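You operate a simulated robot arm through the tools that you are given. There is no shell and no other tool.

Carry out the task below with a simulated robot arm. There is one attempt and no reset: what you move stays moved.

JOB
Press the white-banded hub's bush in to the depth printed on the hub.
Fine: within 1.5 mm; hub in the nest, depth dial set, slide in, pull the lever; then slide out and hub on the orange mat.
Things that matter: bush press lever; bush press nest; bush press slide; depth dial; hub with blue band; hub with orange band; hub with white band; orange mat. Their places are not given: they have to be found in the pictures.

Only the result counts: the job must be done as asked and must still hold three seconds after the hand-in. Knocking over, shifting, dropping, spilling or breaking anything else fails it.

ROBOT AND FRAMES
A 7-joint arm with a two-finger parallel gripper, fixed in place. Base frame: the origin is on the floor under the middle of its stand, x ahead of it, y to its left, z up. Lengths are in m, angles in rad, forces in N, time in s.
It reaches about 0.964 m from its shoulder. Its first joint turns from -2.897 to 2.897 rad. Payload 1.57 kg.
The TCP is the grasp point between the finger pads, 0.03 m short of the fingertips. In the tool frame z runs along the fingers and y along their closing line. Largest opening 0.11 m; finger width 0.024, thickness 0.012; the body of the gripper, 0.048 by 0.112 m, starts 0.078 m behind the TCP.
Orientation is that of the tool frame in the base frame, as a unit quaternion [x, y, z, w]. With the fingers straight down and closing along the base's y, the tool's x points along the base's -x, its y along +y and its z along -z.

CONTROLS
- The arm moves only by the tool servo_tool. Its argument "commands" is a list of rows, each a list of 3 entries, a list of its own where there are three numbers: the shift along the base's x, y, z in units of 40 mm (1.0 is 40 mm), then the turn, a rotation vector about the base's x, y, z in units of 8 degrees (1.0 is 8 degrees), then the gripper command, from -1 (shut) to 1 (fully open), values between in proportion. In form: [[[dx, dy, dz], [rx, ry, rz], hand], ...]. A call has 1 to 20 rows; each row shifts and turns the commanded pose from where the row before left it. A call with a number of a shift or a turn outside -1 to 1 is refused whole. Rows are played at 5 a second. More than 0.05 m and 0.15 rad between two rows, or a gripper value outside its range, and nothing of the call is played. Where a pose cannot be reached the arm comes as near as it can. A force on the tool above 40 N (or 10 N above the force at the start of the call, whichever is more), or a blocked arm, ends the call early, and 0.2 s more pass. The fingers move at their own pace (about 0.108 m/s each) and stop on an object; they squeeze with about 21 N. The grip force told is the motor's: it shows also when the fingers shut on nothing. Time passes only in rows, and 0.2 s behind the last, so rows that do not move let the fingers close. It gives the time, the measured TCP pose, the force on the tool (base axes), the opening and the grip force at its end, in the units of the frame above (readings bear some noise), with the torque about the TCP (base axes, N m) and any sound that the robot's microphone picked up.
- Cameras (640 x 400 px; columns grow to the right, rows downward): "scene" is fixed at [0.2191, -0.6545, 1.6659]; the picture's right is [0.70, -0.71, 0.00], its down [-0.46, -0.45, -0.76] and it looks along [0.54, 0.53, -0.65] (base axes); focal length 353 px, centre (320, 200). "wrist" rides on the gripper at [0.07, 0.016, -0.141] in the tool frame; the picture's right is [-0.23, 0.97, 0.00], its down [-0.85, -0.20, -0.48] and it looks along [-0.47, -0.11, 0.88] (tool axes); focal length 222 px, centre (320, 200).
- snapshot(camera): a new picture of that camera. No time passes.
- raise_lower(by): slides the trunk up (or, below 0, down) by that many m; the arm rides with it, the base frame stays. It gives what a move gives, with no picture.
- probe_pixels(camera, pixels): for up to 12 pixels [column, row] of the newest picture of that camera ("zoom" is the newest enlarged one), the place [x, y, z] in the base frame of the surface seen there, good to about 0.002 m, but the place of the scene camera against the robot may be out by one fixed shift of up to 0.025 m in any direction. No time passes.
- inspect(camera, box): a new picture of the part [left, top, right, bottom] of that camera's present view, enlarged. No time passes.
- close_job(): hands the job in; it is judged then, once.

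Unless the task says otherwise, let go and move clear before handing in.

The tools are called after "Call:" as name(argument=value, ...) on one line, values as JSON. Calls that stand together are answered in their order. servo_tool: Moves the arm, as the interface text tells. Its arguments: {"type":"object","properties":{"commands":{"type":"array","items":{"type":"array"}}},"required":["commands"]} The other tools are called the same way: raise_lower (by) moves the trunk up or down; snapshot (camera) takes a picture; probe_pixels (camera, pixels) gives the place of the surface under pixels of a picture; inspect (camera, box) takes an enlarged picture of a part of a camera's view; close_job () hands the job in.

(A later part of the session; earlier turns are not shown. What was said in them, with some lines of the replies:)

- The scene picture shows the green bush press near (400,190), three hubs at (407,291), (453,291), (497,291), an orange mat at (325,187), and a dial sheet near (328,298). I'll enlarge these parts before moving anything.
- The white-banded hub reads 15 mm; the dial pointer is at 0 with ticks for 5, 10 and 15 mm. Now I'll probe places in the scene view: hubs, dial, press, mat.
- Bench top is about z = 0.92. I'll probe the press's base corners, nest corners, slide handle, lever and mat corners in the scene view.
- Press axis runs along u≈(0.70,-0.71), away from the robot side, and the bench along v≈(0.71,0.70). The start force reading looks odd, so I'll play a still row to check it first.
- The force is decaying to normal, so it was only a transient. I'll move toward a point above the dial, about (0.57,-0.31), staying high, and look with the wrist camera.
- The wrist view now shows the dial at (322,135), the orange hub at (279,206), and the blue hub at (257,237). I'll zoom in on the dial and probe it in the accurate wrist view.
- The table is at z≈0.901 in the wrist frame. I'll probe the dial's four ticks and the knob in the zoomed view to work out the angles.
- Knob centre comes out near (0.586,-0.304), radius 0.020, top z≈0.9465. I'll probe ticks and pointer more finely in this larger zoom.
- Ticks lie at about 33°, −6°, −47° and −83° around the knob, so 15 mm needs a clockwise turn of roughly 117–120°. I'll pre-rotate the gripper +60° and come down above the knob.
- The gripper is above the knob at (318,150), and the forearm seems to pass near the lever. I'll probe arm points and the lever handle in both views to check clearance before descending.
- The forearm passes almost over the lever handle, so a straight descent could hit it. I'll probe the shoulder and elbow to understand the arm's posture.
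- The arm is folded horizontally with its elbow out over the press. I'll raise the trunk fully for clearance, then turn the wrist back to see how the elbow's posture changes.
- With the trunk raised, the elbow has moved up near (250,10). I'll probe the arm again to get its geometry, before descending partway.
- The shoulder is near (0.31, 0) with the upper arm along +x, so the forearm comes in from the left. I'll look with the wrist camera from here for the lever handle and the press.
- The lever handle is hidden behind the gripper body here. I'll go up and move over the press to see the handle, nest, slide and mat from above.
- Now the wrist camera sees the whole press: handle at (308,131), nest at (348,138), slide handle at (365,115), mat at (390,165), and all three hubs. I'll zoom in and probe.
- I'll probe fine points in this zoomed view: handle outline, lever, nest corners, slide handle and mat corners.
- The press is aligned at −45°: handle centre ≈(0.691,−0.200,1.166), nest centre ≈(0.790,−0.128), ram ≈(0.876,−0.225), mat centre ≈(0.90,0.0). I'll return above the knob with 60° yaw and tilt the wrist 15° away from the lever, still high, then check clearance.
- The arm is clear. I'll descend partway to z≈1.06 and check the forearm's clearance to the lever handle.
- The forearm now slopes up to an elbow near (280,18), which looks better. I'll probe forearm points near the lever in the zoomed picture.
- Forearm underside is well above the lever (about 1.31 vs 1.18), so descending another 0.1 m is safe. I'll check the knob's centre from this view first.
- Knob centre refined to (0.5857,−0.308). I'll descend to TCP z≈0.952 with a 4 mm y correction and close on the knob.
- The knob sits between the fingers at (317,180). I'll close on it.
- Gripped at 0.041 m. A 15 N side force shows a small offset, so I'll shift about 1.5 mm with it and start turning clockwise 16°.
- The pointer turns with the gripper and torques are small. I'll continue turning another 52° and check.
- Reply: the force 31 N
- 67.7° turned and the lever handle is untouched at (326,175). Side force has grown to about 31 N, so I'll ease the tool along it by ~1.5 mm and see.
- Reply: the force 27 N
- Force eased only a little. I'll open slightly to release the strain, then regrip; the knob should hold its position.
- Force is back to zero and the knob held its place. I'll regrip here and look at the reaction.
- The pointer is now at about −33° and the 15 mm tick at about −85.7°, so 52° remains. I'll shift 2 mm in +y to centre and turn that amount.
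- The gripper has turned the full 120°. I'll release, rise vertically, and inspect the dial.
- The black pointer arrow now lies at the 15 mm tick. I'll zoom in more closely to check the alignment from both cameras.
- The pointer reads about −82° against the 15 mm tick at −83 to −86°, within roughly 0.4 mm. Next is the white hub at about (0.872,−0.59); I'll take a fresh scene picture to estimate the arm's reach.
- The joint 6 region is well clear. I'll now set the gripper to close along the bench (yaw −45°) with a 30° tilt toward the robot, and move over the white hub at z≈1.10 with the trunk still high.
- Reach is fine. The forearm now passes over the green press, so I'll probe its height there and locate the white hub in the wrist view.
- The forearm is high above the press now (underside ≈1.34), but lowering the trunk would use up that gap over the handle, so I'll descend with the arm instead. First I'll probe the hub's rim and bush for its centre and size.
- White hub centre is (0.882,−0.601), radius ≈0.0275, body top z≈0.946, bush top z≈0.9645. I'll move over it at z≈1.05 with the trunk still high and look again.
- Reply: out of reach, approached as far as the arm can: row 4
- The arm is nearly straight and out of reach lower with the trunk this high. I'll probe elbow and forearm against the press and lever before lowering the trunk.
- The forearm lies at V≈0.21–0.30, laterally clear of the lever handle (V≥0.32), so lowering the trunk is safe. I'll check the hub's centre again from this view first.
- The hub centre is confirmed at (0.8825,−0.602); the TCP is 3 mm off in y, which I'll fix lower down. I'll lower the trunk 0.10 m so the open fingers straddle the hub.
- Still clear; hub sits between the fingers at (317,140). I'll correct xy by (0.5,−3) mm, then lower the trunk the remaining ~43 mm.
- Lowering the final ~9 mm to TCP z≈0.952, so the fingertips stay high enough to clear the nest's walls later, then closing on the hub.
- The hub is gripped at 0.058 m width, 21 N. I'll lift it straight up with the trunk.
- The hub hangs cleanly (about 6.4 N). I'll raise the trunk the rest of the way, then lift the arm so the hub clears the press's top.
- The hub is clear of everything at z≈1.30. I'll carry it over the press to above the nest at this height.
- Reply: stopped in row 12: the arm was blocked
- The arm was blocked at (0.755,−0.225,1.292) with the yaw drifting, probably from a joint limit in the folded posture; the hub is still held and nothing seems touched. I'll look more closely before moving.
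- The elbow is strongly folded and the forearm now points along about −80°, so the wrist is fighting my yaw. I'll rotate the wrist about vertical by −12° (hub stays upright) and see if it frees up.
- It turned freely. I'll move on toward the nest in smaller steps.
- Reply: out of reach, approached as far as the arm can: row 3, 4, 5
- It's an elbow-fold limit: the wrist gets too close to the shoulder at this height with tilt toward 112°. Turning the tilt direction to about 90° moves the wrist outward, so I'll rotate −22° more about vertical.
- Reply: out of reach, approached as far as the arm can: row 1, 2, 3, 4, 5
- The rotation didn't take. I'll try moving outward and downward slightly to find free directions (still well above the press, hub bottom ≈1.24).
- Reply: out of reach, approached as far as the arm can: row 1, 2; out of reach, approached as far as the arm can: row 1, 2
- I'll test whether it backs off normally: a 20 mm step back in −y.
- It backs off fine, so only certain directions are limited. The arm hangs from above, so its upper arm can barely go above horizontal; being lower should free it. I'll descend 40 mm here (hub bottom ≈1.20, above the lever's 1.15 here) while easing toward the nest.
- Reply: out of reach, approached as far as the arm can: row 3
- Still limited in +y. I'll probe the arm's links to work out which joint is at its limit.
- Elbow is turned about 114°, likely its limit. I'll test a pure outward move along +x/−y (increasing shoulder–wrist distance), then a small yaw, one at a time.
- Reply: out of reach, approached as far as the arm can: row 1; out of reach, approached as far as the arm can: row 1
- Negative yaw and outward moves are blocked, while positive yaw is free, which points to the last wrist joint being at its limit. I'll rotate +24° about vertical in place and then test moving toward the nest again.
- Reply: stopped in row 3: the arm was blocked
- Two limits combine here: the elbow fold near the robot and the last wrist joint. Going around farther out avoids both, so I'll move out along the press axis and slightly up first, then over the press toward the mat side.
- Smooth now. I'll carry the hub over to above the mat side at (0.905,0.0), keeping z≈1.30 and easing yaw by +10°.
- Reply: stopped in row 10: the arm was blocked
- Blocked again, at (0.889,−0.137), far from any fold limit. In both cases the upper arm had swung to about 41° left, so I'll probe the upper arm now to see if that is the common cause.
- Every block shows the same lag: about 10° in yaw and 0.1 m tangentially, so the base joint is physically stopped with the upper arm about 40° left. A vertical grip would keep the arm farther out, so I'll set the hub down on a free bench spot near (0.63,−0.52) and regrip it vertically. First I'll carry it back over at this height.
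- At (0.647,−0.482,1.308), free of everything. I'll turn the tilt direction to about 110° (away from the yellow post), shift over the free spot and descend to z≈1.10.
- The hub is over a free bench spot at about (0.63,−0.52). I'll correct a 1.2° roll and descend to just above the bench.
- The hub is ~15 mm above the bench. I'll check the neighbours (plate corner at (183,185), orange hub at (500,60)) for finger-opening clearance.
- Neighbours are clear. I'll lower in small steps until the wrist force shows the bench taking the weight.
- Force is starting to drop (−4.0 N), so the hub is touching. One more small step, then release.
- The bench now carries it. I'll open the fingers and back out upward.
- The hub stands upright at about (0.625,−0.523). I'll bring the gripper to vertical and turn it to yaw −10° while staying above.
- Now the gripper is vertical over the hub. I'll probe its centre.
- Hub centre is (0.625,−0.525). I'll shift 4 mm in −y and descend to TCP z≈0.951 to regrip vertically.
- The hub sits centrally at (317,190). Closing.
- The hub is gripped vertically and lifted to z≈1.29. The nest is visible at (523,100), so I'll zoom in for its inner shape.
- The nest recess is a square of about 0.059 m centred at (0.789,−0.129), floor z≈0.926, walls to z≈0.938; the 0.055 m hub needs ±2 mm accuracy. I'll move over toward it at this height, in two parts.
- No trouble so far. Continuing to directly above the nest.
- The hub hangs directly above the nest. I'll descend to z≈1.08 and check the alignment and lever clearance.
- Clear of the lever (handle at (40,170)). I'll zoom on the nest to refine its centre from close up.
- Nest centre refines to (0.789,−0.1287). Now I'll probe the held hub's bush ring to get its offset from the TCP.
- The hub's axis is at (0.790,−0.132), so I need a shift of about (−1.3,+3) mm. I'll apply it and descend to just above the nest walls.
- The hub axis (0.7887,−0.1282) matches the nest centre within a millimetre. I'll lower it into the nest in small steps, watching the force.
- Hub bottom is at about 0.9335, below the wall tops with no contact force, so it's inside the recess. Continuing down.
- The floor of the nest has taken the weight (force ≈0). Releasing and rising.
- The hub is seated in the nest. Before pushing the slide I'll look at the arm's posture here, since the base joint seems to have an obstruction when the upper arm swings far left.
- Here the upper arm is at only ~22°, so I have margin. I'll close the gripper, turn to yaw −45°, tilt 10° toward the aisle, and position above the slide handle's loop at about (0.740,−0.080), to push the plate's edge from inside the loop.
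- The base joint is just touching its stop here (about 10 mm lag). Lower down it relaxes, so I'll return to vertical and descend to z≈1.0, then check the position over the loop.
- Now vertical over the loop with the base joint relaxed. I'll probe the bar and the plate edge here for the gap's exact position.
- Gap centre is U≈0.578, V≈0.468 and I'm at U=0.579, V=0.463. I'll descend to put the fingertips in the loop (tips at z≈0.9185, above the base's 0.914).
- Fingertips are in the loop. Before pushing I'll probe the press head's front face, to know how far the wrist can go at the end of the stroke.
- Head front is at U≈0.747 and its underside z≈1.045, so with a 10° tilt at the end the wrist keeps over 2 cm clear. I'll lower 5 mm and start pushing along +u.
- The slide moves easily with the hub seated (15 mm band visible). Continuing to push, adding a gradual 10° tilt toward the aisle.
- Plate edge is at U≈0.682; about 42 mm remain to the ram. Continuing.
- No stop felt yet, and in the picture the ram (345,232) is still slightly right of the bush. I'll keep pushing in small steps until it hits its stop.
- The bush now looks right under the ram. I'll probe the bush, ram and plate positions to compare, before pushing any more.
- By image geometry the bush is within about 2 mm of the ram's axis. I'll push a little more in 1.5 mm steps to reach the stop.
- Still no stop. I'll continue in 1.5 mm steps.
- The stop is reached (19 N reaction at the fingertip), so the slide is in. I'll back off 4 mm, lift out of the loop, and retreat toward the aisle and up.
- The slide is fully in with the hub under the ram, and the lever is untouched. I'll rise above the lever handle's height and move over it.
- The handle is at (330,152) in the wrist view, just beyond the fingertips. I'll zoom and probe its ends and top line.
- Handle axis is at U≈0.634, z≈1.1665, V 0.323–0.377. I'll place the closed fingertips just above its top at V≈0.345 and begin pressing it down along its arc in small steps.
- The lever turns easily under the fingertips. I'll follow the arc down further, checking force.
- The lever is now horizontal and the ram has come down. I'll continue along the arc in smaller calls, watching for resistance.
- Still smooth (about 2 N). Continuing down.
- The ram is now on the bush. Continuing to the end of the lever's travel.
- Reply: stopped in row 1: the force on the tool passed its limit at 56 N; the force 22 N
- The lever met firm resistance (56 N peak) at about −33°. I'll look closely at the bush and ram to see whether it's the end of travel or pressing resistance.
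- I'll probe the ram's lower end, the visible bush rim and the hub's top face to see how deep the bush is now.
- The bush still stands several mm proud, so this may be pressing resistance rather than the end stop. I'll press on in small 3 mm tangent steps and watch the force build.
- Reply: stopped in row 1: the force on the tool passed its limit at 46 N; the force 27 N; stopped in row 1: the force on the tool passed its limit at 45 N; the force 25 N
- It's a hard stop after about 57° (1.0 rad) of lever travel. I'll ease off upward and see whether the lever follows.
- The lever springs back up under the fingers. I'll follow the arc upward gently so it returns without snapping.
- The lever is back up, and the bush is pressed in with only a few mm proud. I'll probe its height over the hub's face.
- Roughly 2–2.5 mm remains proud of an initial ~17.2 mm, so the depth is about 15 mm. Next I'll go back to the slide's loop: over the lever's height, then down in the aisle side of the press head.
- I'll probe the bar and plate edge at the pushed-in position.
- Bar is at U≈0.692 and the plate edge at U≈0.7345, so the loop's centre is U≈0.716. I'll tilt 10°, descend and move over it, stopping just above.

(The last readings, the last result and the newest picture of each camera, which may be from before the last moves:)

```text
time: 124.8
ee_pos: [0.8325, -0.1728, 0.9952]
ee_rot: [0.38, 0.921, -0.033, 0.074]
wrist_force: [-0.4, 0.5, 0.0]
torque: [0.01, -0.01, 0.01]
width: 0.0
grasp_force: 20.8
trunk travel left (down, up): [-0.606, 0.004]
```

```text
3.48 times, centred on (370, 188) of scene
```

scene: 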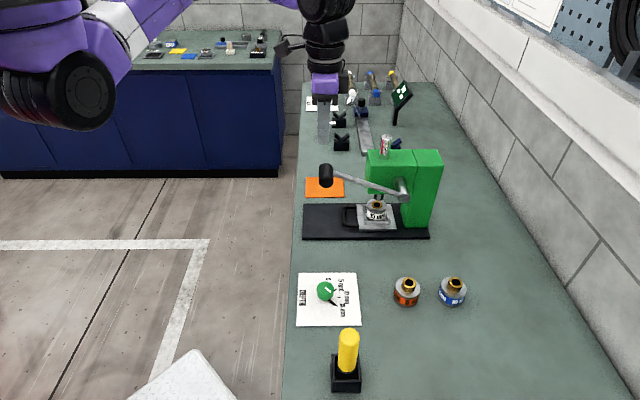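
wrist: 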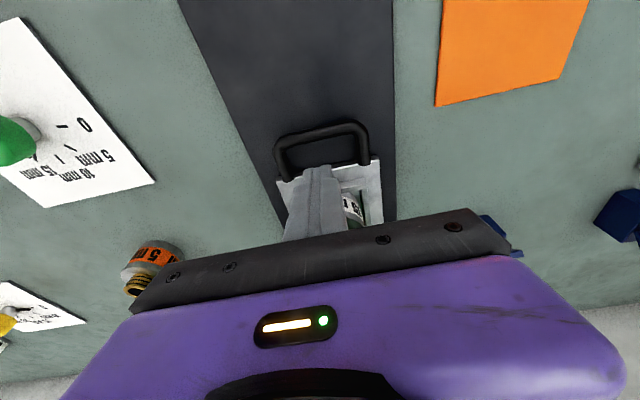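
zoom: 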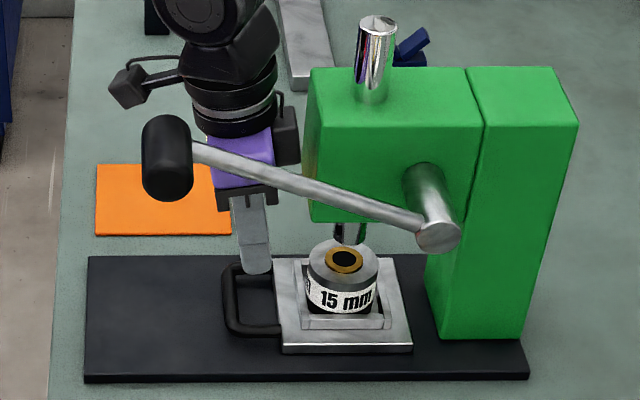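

The fingers are above the loop at U=0.711, V=0.4665. Descending into it.

Call:
servo_tool(commands=[[[0, 0, -0.4], [0, 0, 0], -1], [[0, 0, -0.4], [0, 0, 0], -1], [[0, 0, -0.33], [0, 0, 0], -1], [[0, 0, 0], [0, 0, 0], -1], [[0, 0, 0], [0, 0, 0], -1]])

Call:
inspect(camera="scene", box=[290, 130, 450, 245])

```text
time: 126.0
ee_pos: [0.8341, -0.1727, 0.95]
ee_rot: [0.381, 0.921, -0.032, 0.074]
wrist_force: [0.6, -0.5, -0.4]
torque: [0.03, 0.01, 0.04]
width: 0.0
grasp_force: 21.1
trunk travel left (down, up): [-0.606, 0.004]
```

```text
3.48 times, centred on (370, 188) of scene
```

zoom: 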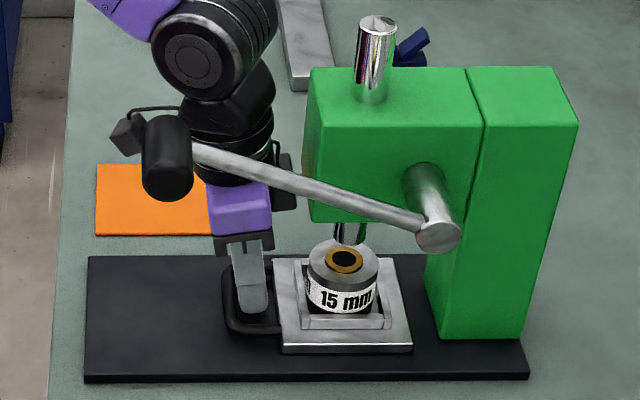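

In the loop without contact. Now I'll pull the slide outward along −u, gradually returning to vertical.

Call:
servo_tool(commands=[[[-0.1, 0.1, 0], [0, 0, 0], -1], [[-0.14, 0.14, 0], [0, 0, 0], -1], [[-0.14, 0.14, 0], [0, 0, 0], -1], [[-0.14, 0.14, 0], [0, 0, 0], -1], [[-0.14, 0.14, 0], [0.11, 0.11, 0], -1], [[-0.14, 0.14, 0], [0.11, 0.11, 0], -1], [[-0.14, 0.14, 0], [0.11, 0.11, 0], -1], [[-0.14, 0.14, 0], [0.11, 0.11, 0], -1], [[0, 0, 0], [0, 0, 0], -1]])

Call:
inspect(camera="scene", box=[290, 130, 450, 245])

```text
time: 128.0
ee_pos: [0.7907, -0.1283, 0.9499]
ee_rot: [0.382, 0.923, -0.015, 0.033]
wrist_force: [0.7, -1.4, -0.7]
torque: [-0.02, 0.01, 0.04]
width: 0.0001
grasp_force: 20.8
trunk travel left (down, up): [-0.606, 0.004]
```

```text
3.48 times, centred on (370, 188) of scene
```

zoom: 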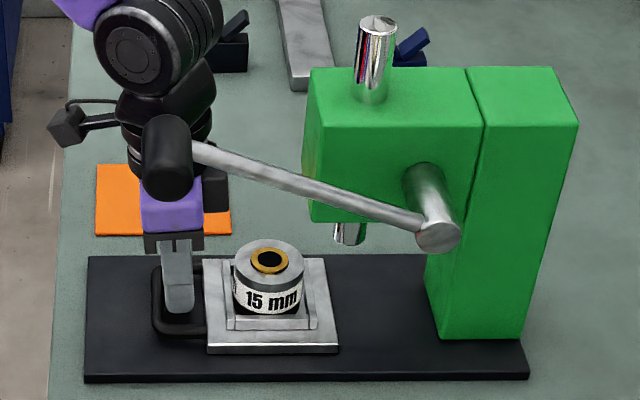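

The slide follows. Continuing to pull outward.

Call:
servo_tool(commands=[[[-0.14, 0.14, 0], [0.11, 0.11, 0], -1], [[-0.14, 0.14, 0], [0.11, 0.11, 0], -1], [[-0.14, 0.14, 0], [0.11, 0.11, 0], -1], [[-0.14, 0.14, 0], [0.11, 0.11, 0], -1], [[-0.14, 0.14, 0], [0, 0, 0], -1], [[-0.14, 0.14, 0], [0, 0, 0], -1], [[-0.1, 0.1, 0], [0, 0, 0], -1], [[0, 0, 0], [0, 0, 0], -1]])

Call:
inspect(camera="scene", box=[290, 130, 450, 245])

```text
time: 129.8
ee_pos: [0.7531, -0.0898, 0.9509]
ee_rot: [0.381, 0.924, 0.001, -0.007]
wrist_force: [0.7, -0.2, -0.1]
torque: [-0.03, -0.02, -0.01]
width: 0.0001
grasp_force: 21.7
trunk travel left (down, up): [-0.606, 0.004]
```

```text
3.48 times, centred on (370, 188) of scene
```

zoom: 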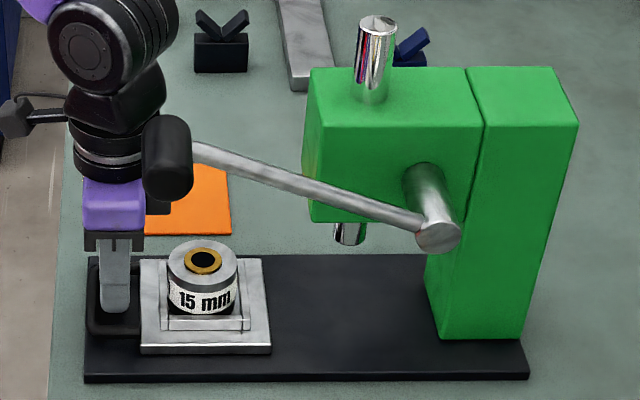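

About 20 mm more to the original out position. Continuing in smaller steps until the stop.

Call:
servo_tool(commands=[[[-0.09, 0.09, 0], [0, 0, 0], -1], [[-0.09, 0.09, 0], [0, 0, 0], -1], [[-0.09, 0.09, 0], [0, 0, 0], -1], [[0, 0, 0], [0, 0, 0], -1]])

Call:
servo_tool(commands=[[[-0.05, 0.05, 0], [0, 0, 0], -1], [[-0.05, 0.05, 0], [0, 0, 0], -1], [[0, 0, 0], [0, 0, 0], -1]])

Call:
inspect(camera="scene", box=[290, 130, 450, 245])

```text
time: 130.8
ee_pos: [0.7415, -0.08, 0.9506]
ee_rot: [0.382, 0.924, 0.001, -0.006]
wrist_force: [2.2, -1.9, 2.1]
torque: [-0.04, -0.03, -0.03]
width: 0.0
grasp_force: 21.3
trunk travel left (down, up): [-0.606, 0.004]
```

```text
time: 131.6
ee_pos: [0.7373, -0.0759, 0.9496]
ee_rot: [0.382, 0.924, 0.001, -0.006]
wrist_force: [0.7, -0.7, 0.5]
torque: [-0.04, -0.03, 0.05]
width: 0.0
grasp_force: 20.9
trunk travel left (down, up): [-0.606, 0.004]
```

```text
3.48 times, centred on (370, 188) of scene
```

zoom: 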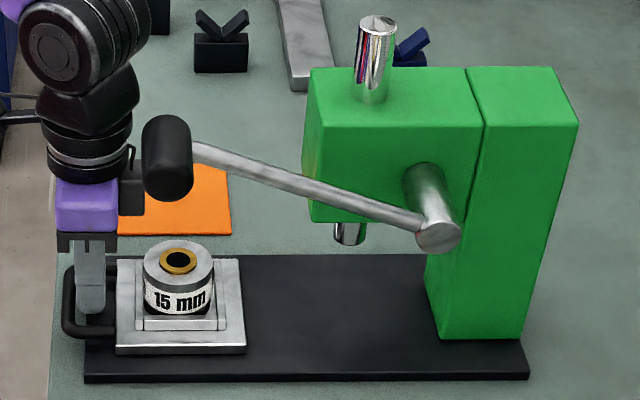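

Nearly at the original out position. A couple more mm until I feel the stop.

Call:
servo_tool(commands=[[[-0.03, 0.03, 0], [0, 0, 0], -1], [[0, 0, 0], [0, 0, 0], -1]])

Call:
servo_tool(commands=[[[-0.03, 0.03, 0], [0, 0, 0], -1], [[0, 0, 0], [0, 0, 0], -1]])

```text
time: 132.2
ee_pos: [0.7371, -0.075, 0.95]
ee_rot: [0.382, 0.924, 0.0, -0.006]
wrist_force: [3.5, -5.1, 0.4]
torque: [-0.15, -0.08, 0.01]
width: 0.0
grasp_force: 21.0
trunk travel left (down, up): [-0.606, 0.004]
```

```text
time: 132.8
ee_pos: [0.7363, -0.0759, 0.9504]
ee_rot: [0.382, 0.924, 0.0, -0.004]
wrist_force: [12.6, -13.7, -4.4]
torque: [-0.44, -0.24, 0.05]
width: 0.0001
grasp_force: 20.9
trunk travel left (down, up): [-0.606, 0.004]
```

The slide is at its outer stop (18 N). I'll back off 5 mm, lift out, return to yaw −5°, open the gripper and move above the hub.

Call:
servo_tool(commands=[[[0.09, -0.09, 0], [0, 0, 0], -1], [[0, 0, 0.4], [0, 0, 0], -1], [[0, 0, 0.7], [0, 0, 0], -1], [[0, 0, 0.7], [0, 0, 0], -1], [[0.2, -0.2, 0.7], [0, 0, 0.7], -1], [[0.2, -0.2, 0.3], [0, 0, 0.7], -1], [[0.25, -0.25, 0], [0, 0, 0.7], 0.5], [[0.25, -0.25, 0], [0, 0, 0.7], 1], [[0.2, -0.2, 0], [0, 0, 0.7], 1], [[0.1, -0.1, 0], [0, 0, 0.7], 1], [[0, 0, 0], [0, 0, 0.8], 1], [[0, 0, 0], [0, 0, 0], 1], [[0, 0, 0], [0, 0, 0], 1]])

Call:
snapshot(camera="wrist")

Call:
snapshot(camera="scene")

Call:
inspect(camera="wrist", box=[250, 70, 410, 200])

```text
time: 135.6
ee_pos: [0.7864, -0.1265, 1.0617]
ee_rot: [0.042, 0.999, -0.001, -0.007]
wrist_force: [-1.1, 0.7, -0.4]
torque: [-0.01, -0.03, -0.01]
width: 0.1101
grasp_force: 0.0
trunk travel left (down, up): [-0.606, 0.004]
```

```text
taken
```

wrist: 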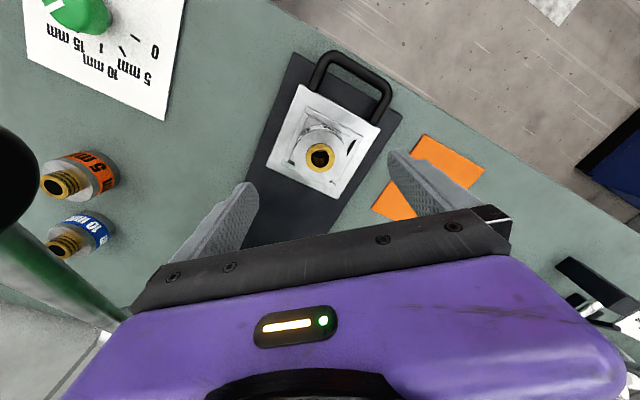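

```text
taken
```

scene: 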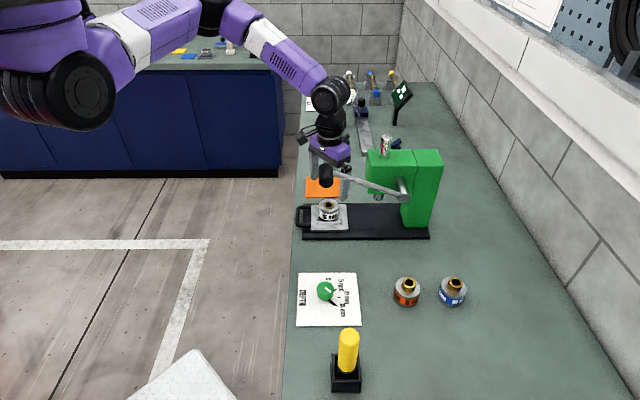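

```text
3.08 times, centred on (330, 135) of wrist
```

zoom: 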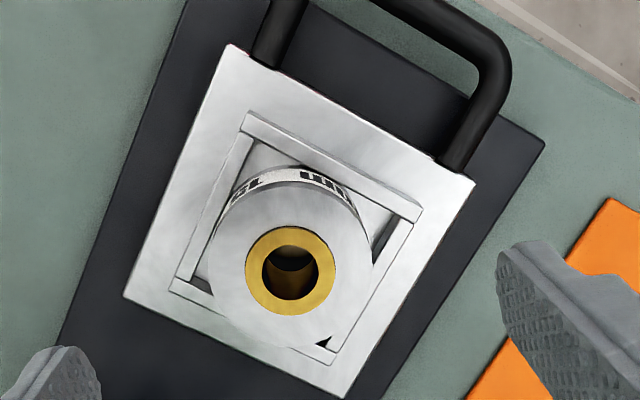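

The hub with its pressed bush is right below. I'll probe the bush ring and hub face for depth and centre.

Call:
probe_pixels(camera="zoom", pixels=[[253, 272], [331, 272], [290, 234], [290, 310], [262, 245], [320, 300], [215, 255], [365, 255], [290, 205], [290, 340], [230, 310], [350, 300]])

Call:
probe_pixels(camera="zoom", pixels=[[320, 245], [262, 300], [235, 225], [345, 215], [220, 290], [360, 280], [325, 330], [255, 335], [256, 260], [328, 285], [210, 240], [369, 240]])

```text
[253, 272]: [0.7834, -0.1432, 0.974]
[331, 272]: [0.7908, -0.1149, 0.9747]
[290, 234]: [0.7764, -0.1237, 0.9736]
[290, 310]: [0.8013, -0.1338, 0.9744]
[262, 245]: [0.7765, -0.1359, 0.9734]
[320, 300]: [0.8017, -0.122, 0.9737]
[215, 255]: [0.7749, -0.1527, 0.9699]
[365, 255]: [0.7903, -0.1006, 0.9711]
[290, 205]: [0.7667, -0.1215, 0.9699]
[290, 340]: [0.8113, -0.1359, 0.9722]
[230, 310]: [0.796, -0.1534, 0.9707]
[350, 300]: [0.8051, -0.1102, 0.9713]
```

```text
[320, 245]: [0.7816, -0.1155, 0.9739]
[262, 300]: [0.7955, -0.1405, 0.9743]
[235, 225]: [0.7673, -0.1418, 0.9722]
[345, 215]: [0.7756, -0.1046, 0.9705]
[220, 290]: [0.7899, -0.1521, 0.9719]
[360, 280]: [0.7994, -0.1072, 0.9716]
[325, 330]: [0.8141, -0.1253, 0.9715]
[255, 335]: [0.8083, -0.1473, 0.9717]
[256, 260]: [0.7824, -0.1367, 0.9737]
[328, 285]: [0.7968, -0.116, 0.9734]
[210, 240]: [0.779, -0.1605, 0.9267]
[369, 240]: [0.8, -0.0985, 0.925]
```

Bush top is 2.7 mm above the hub's face versus about 17.5 mm at first, so it's pressed about 14.8 mm, within tolerance. I'll centre on (0.788,−0.129), descend to z≈0.977 and grip the hub.

Call:
servo_tool(commands=[[[0.04, -0.063, -0.5], [0, 0, 0], 1], [[0, 0, -0.6], [0, 0, 0], 1], [[0, 0, -0.6], [0, 0, 0], 1], [[0, 0, -0.42], [0, 0, 0], 1], [[0, 0, 0], [0, 0, 0], 1], [[0, 0, 0], [0, 0, 0], 1]])

Call:
snapshot(camera="wrist")

```text
time: 137.0
ee_pos: [0.7889, -0.1299, 0.9768]
ee_rot: [0.043, 0.999, -0.002, -0.006]
wrist_force: [0.0, 0.6, 0.6]
torque: [-0.01, 0.01, 0.01]
width: 0.1098
grasp_force: 0.1
trunk travel left (down, up): [-0.606, 0.004]
```

```text
taken
```

wrist: 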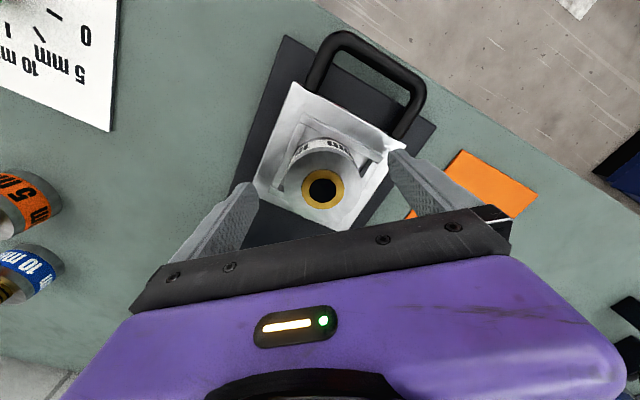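

The fingers straddle the hub evenly. Closing, then lifting straight up.

Call:
servo_tool(commands=[[[0, 0, 0], [0, 0, 0], -1], [[0, 0, 0], [0, 0, 0], -1], [[0, 0, 0], [0, 0, 0], -1], [[0, 0, 0], [0, 0, 0], -1]])

Call:
servo_tool(commands=[[[0, 0, 0.15], [0, 0, 0], -1], [[0, 0, 0.3], [0, 0, 0], -1], [[0, 0, 0.5], [0, 0, 0], -1], [[0, 0, 0.6], [0, 0, 0], -1], [[0, 0, 0.5], [0, 0, 0], -1], [[0, 0, 0], [0, 0, 0], -1]])

Call:
snapshot(camera="wrist")

Call:
snapshot(camera="scene")

```text
time: 138.0
ee_pos: [0.7898, -0.1292, 0.9777]
ee_rot: [0.04, 0.999, -0.001, -0.006]
wrist_force: [3.7, 5.3, -1.0]
torque: [0.33, -0.09, -0.07]
width: 0.0578
grasp_force: 20.4
trunk travel left (down, up): [-0.606, 0.004]
```

```text
time: 139.4
ee_pos: [0.7893, -0.1288, 1.0612]
ee_rot: [0.043, 0.999, -0.001, -0.008]
wrist_force: [0.1, 0.0, -7.0]
torque: [-0.02, -0.02, 0.01]
width: 0.0577
grasp_force: 20.8
trunk travel left (down, up): [-0.606, 0.004]
```

```text
taken
```

wrist: 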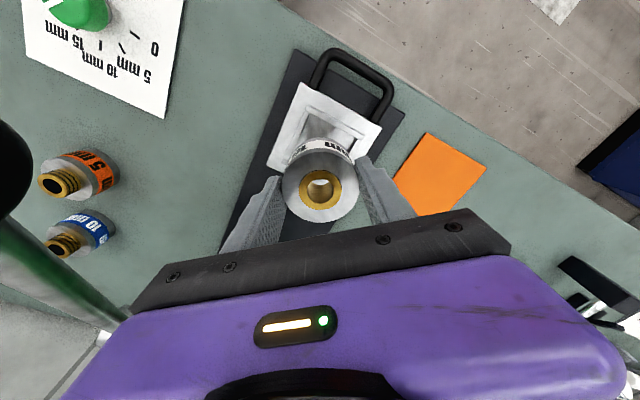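

```text
taken
```

scene: 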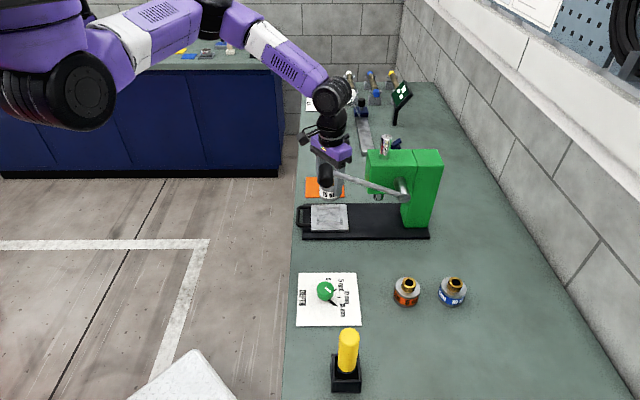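

The hub is lifted and the slide stays out. I'll carry it to above the orange mat's centre (0.901,−0.002).

Call:
servo_tool(commands=[[[0.4, 0.45, 0], [0, 0, 0], -1], [[0.56, 0.63, 0], [0, 0, 0], -1], [[0.56, 0.63, 0], [0, 0, 0], -1], [[0.56, 0.63, 0], [0, 0, 0], -1], [[0.45, 0.5, 0], [0, 0, 0], -1], [[0.26, 0.33, 0], [0, 0, 0], -1], [[0, 0, 0], [0, 0, 0], -1], [[0, 0, 0], [0, 0, 0], -1]])

Call:
snapshot(camera="wrist")

Call:
snapshot(camera="scene")

```text
time: 141.2
ee_pos: [0.9013, -0.0021, 1.0584]
ee_rot: [0.043, 0.999, -0.001, -0.006]
wrist_force: [-0.7, -0.5, -6.0]
torque: [-0.02, 0.01, 0.03]
width: 0.0577
grasp_force: 20.9
trunk travel left (down, up): [-0.606, 0.004]
```

```text
taken
```

wrist: 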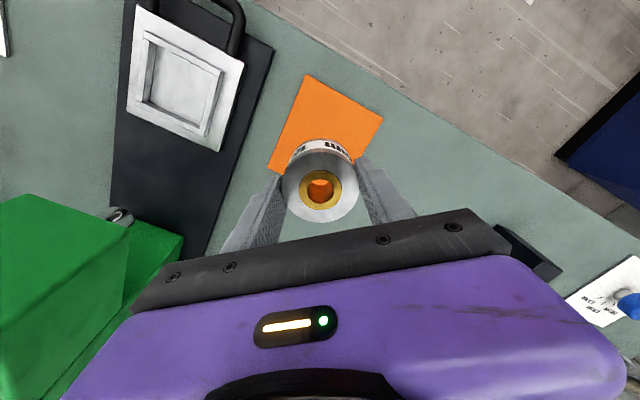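

```text
taken
```

scene: 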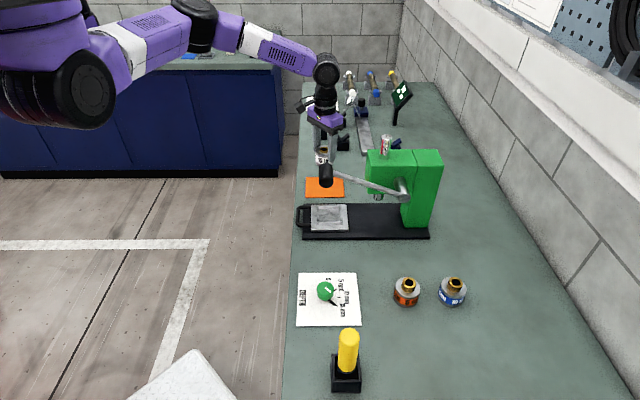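

The hub hangs over the mat. I'll verify the mat's corners from here before lowering.

Call:
probe_pixels(camera="wrist", pixels=[[308, 77], [381, 119], [271, 168], [320, 110], [275, 190], [400, 150], [530, 250], [355, 158]])

```text
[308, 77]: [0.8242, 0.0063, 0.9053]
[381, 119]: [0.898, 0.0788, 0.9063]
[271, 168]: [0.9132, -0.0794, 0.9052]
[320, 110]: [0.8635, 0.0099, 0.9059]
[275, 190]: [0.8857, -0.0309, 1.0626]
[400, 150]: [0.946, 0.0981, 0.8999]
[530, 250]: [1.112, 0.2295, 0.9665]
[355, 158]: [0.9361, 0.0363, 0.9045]
```

Mat centre is (0.9056,0.000). I'll shift 4 mm and lower most of the way.

Call:
servo_tool(commands=[[[0.1, 0.05, -0.5], [0, 0, 0], -1], [[0, 0, -0.6], [0, 0, 0], -1], [[0, 0, -0.6], [0, 0, 0], -1], [[0, 0, -0.5], [0, 0, 0], -1], [[0, 0, 0], [0, 0, 0], -1], [[0, 0, 0], [0, 0, 0], -1]])

Call:
servo_tool(commands=[[[0, 0, -0.12], [0, 0, 0], -1], [[0, 0, 0], [0, 0, 0], -1]])

Call:
servo_tool(commands=[[[0, 0, -0.06], [0, 0, 0], -1], [[0, 0, 0], [0, 0, 0], -1]])

```text
time: 142.6
ee_pos: [0.9041, 0.0012, 0.9701]
ee_rot: [0.043, 0.999, -0.001, -0.007]
wrist_force: [0.2, -0.1, -5.9]
torque: [-0.01, -0.02, 0.02]
width: 0.0575
grasp_force: 21.1
trunk travel left (down, up): [-0.606, 0.004]
```

```text
time: 143.2
ee_pos: [0.904, 0.0004, 0.9653]
ee_rot: [0.043, 0.999, -0.001, -0.006]
wrist_force: [-0.5, -0.2, -6.2]
torque: [-0.01, 0.01, 0.01]
width: 0.0578
grasp_force: 21.0
trunk travel left (down, up): [-0.606, 0.004]
```

```text
time: 143.8
ee_pos: [0.9052, 0.0007, 0.9638]
ee_rot: [0.043, 0.999, -0.001, -0.006]
wrist_force: [-0.3, 0.3, -6.4]
torque: [0.02, 0.0, -0.03]
width: 0.0578
grasp_force: 21.0
trunk travel left (down, up): [-0.606, 0.004]
```

Call:
servo_tool(commands=[[[0, 0, -0.08], [0, 0, 0], -1], [[0, 0, 0], [0, 0, 0], -1]])

Call:
servo_tool(commands=[[[0, 0, -0.05], [0, 0, 0], -1], [[0, 0, 0], [0, 0, 0], -1]])

Call:
servo_tool(commands=[[[0, 0, -0.04], [0, 0, 0], -1], [[0, 0, 0], [0, 0, 0], -1]])

```text
time: 144.4
ee_pos: [0.9053, 0.0004, 0.9599]
ee_rot: [0.042, 0.999, -0.001, -0.006]
wrist_force: [-0.7, 0.5, -5.8]
torque: [0.02, -0.01, 0.02]
width: 0.0574
grasp_force: 21.2
trunk travel left (down, up): [-0.606, 0.004]
```

```text
time: 145.0
ee_pos: [0.9044, 0.0008, 0.9592]
ee_rot: [0.043, 0.999, -0.002, -0.007]
wrist_force: [0.8, -0.6, -7.2]
torque: [0.02, -0.02, -0.01]
width: 0.0579
grasp_force: 21.2
trunk travel left (down, up): [-0.606, 0.004]
```

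```text
time: 145.6
ee_pos: [0.9052, 0.0008, 0.9585]
ee_rot: [0.042, 0.999, -0.002, -0.006]
wrist_force: [-0.6, -0.4, -7.2]
torque: [0.0, 0.01, -0.01]
width: 0.0577
grasp_force: 21.2
trunk travel left (down, up): [-0.606, 0.004]
```

Call:
servo_tool(commands=[[[0, 0, -0.04], [0, 0, 0], -1], [[0, 0, 0], [0, 0, 0], -1]])

Call:
servo_tool(commands=[[[0, 0, -0.03], [0, 0, 0], -1], [[0, 0, 0], [0, 0, 0], -1]])

```text
time: 146.2
ee_pos: [0.9046, 0.0012, 0.9564]
ee_rot: [0.042, 0.999, -0.002, -0.007]
wrist_force: [-1.1, 0.3, -2.7]
torque: [0.06, 0.09, 0.04]
width: 0.058
grasp_force: 20.8
trunk travel left (down, up): [-0.606, 0.004]
```

```text
time: 146.8
ee_pos: [0.9035, 0.0008, 0.9562]
ee_rot: [0.041, 0.999, -0.001, -0.005]
wrist_force: [-3.3, 1.5, 12.7]
torque: [0.21, 0.46, -0.01]
width: 0.0577
grasp_force: 20.7
trunk travel left (down, up): [-0.606, 0.004]
```

The mat has taken the weight (+12.7 N). I'll release, rise, and look.

Call:
servo_tool(commands=[[[0, 0, 0.02], [0, 0, 0], 0.2], [[0, 0, 0], [0, 0, 0], 0.4], [[0, 0, 0], [0, 0, 0], 0.7], [[0, 0, 0], [0, 0, 0], 0.7], [[0, 0, 0.4], [0, 0, 0], 0.7], [[0, 0, 0.7], [0, 0, 0], 0.7], [[0, 0, 0.8], [0, 0, 0], 0.7], [[0, 0, 0.8], [0, 0, 0], 0.7], [[0, 0, 0.8], [0, 0, 0], 0.7], [[0, 0, 0], [0, 0, 0], 0.7]])

Call:
snapshot(camera="wrist")

Call:
snapshot(camera="scene")

Call:
inspect(camera="scene", box=[285, 130, 445, 245])

```text
time: 149.0
ee_pos: [0.9049, -0.0005, 1.0974]
ee_rot: [0.043, 0.999, -0.002, -0.007]
wrist_force: [0.2, 0.9, 1.2]
torque: [-0.01, 0.02, 0.0]
width: 0.0937
grasp_force: 0.2
trunk travel left (down, up): [-0.606, 0.004]
```

```text
taken
```

wrist: 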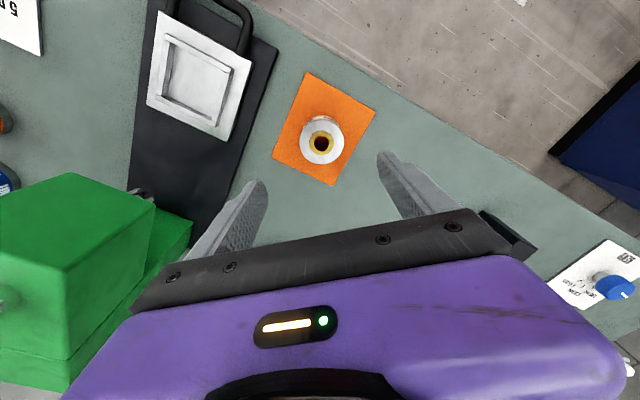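

```text
taken
```

scene: 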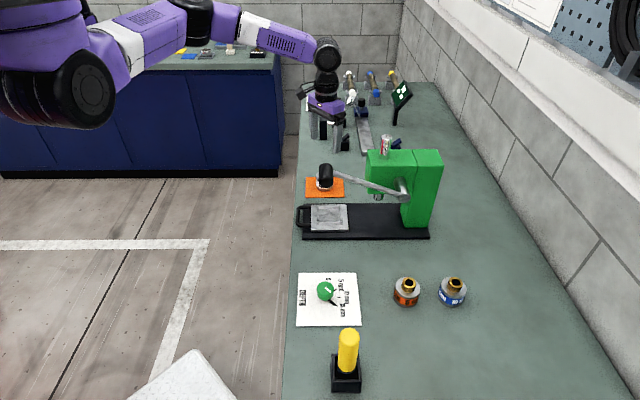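

```text
3.48 times, centred on (365, 188) of scene
```

zoom: 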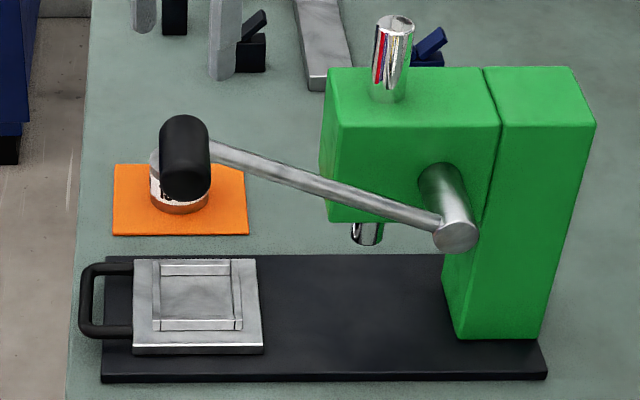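

The hub stands centred on the mat at (322,140), the slide is out, and the lever is up. I'll check the depth and the hub's uprightness once more before moving fully clear.

Call:
inspect(camera="wrist", box=[270, 90, 370, 190])

Call:
inspect(camera="scene", box=[285, 250, 525, 395])

```text
4.00 times, centred on (320, 140) of wrist
```

zoom: 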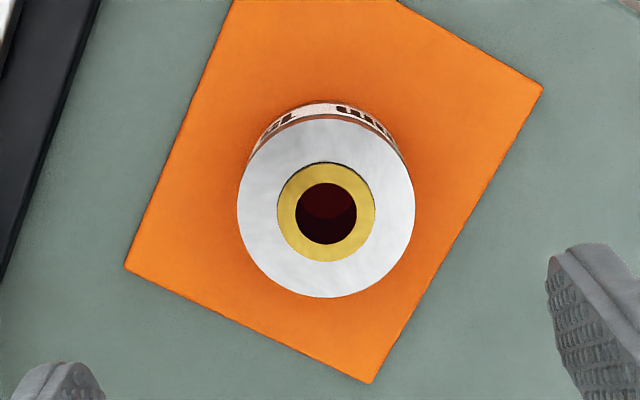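

```text
2.67 times, centred on (405, 322) of scene
```

zoom: 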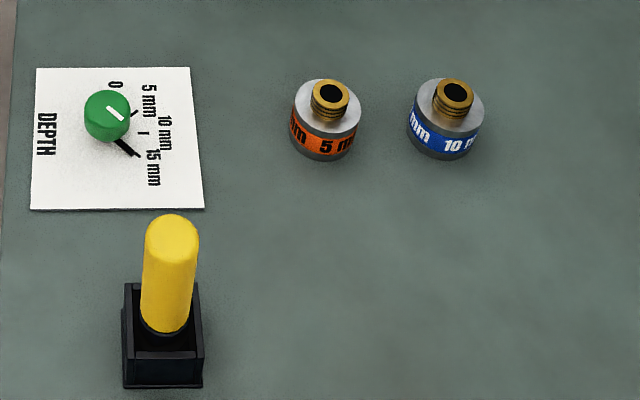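

The hub is upright on the mat, the dial still points to 15 mm, and the other hubs and yellow post are unchanged. I'll move the arm well clear upward before handing in.

Call:
servo_tool(commands=[[[0, 0, 0.7], [0, 0, 0], 0.7], [[0, 0, 0.8], [0, 0, 0], 0.7], [[0, 0, 0.8], [0, 0, 0], 0.7], [[0, 0, 0.6], [0, 0, 0], 0.7], [[0, 0, 0], [0, 0, 0], 0.7], [[0, 0, 0], [0, 0, 0], 0.7]])

Call:
snapshot(camera="scene")

Call:
snapshot(camera="wrist")

```text
time: 150.4
ee_pos: [0.9057, -0.0002, 1.2118]
ee_rot: [0.042, 0.999, -0.001, -0.006]
wrist_force: [0.0, 1.1, -0.4]
torque: [-0.03, -0.03, 0.04]
width: 0.0937
grasp_force: 0.0
trunk travel left (down, up): [-0.606, 0.004]
```

```text
taken
```

scene: 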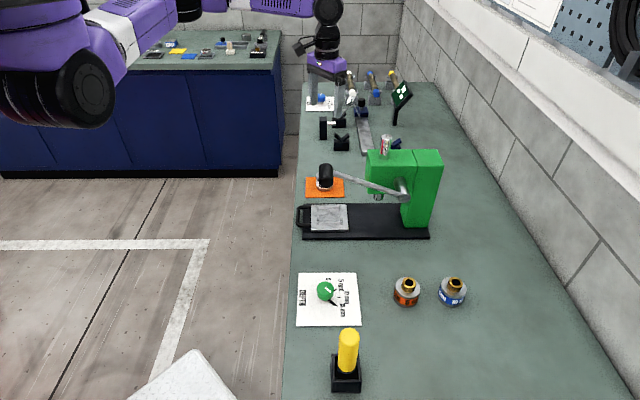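

```text
taken
```

wrist: 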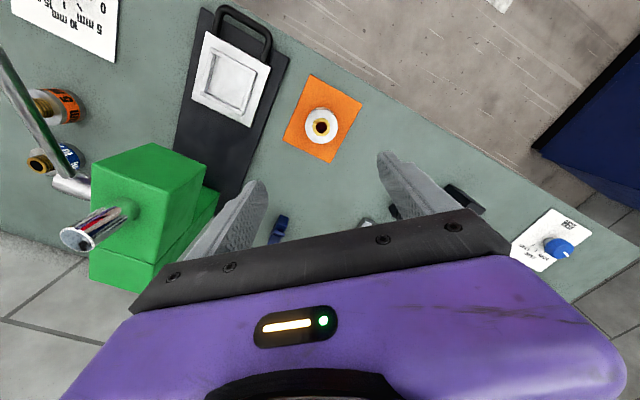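

The arm is clear at z≈1.21. The white-banded hub is on the orange mat at (322,127), the slide is out, the lever is up, and nothing else has moved. I'm handing the job in.

Call:
close_job()

```text
The job is handed in.
```

I pressed the white-banded hub's bush in and handed the job in. I estimate the depth at about 14.8 mm, against the 15 mm printed on the hub. The judging result hasn't come back.

- **Depth:** the bush stood about 17.5 mm proud before pressing and 2.7 mm after. That comes from camera probes, so it could be off by around 1 mm, against a tolerance of 1.5 mm.
- **Dial:** set to 15 mm, with the pointer within about 3° of the mark (roughly 0.4 mm).
- **Press:** the hub went in the nest and the slide was pushed to its stop. I pulled the lever to a hard stop, where the force briefly peaked at 56 N, and it then sprang back up.
- **End state:** the slide is fully out, the hub stands upright in the middle of the orange mat, and the gripper is open and clear above it.
- **Other objects:** the final pictures show the orange and blue hubs and the yellow post where they started.

The arm couldn't reach the nest with my first, tilted grip. I set the hub down on a bare patch of bench and picked it up again upright before pressing.
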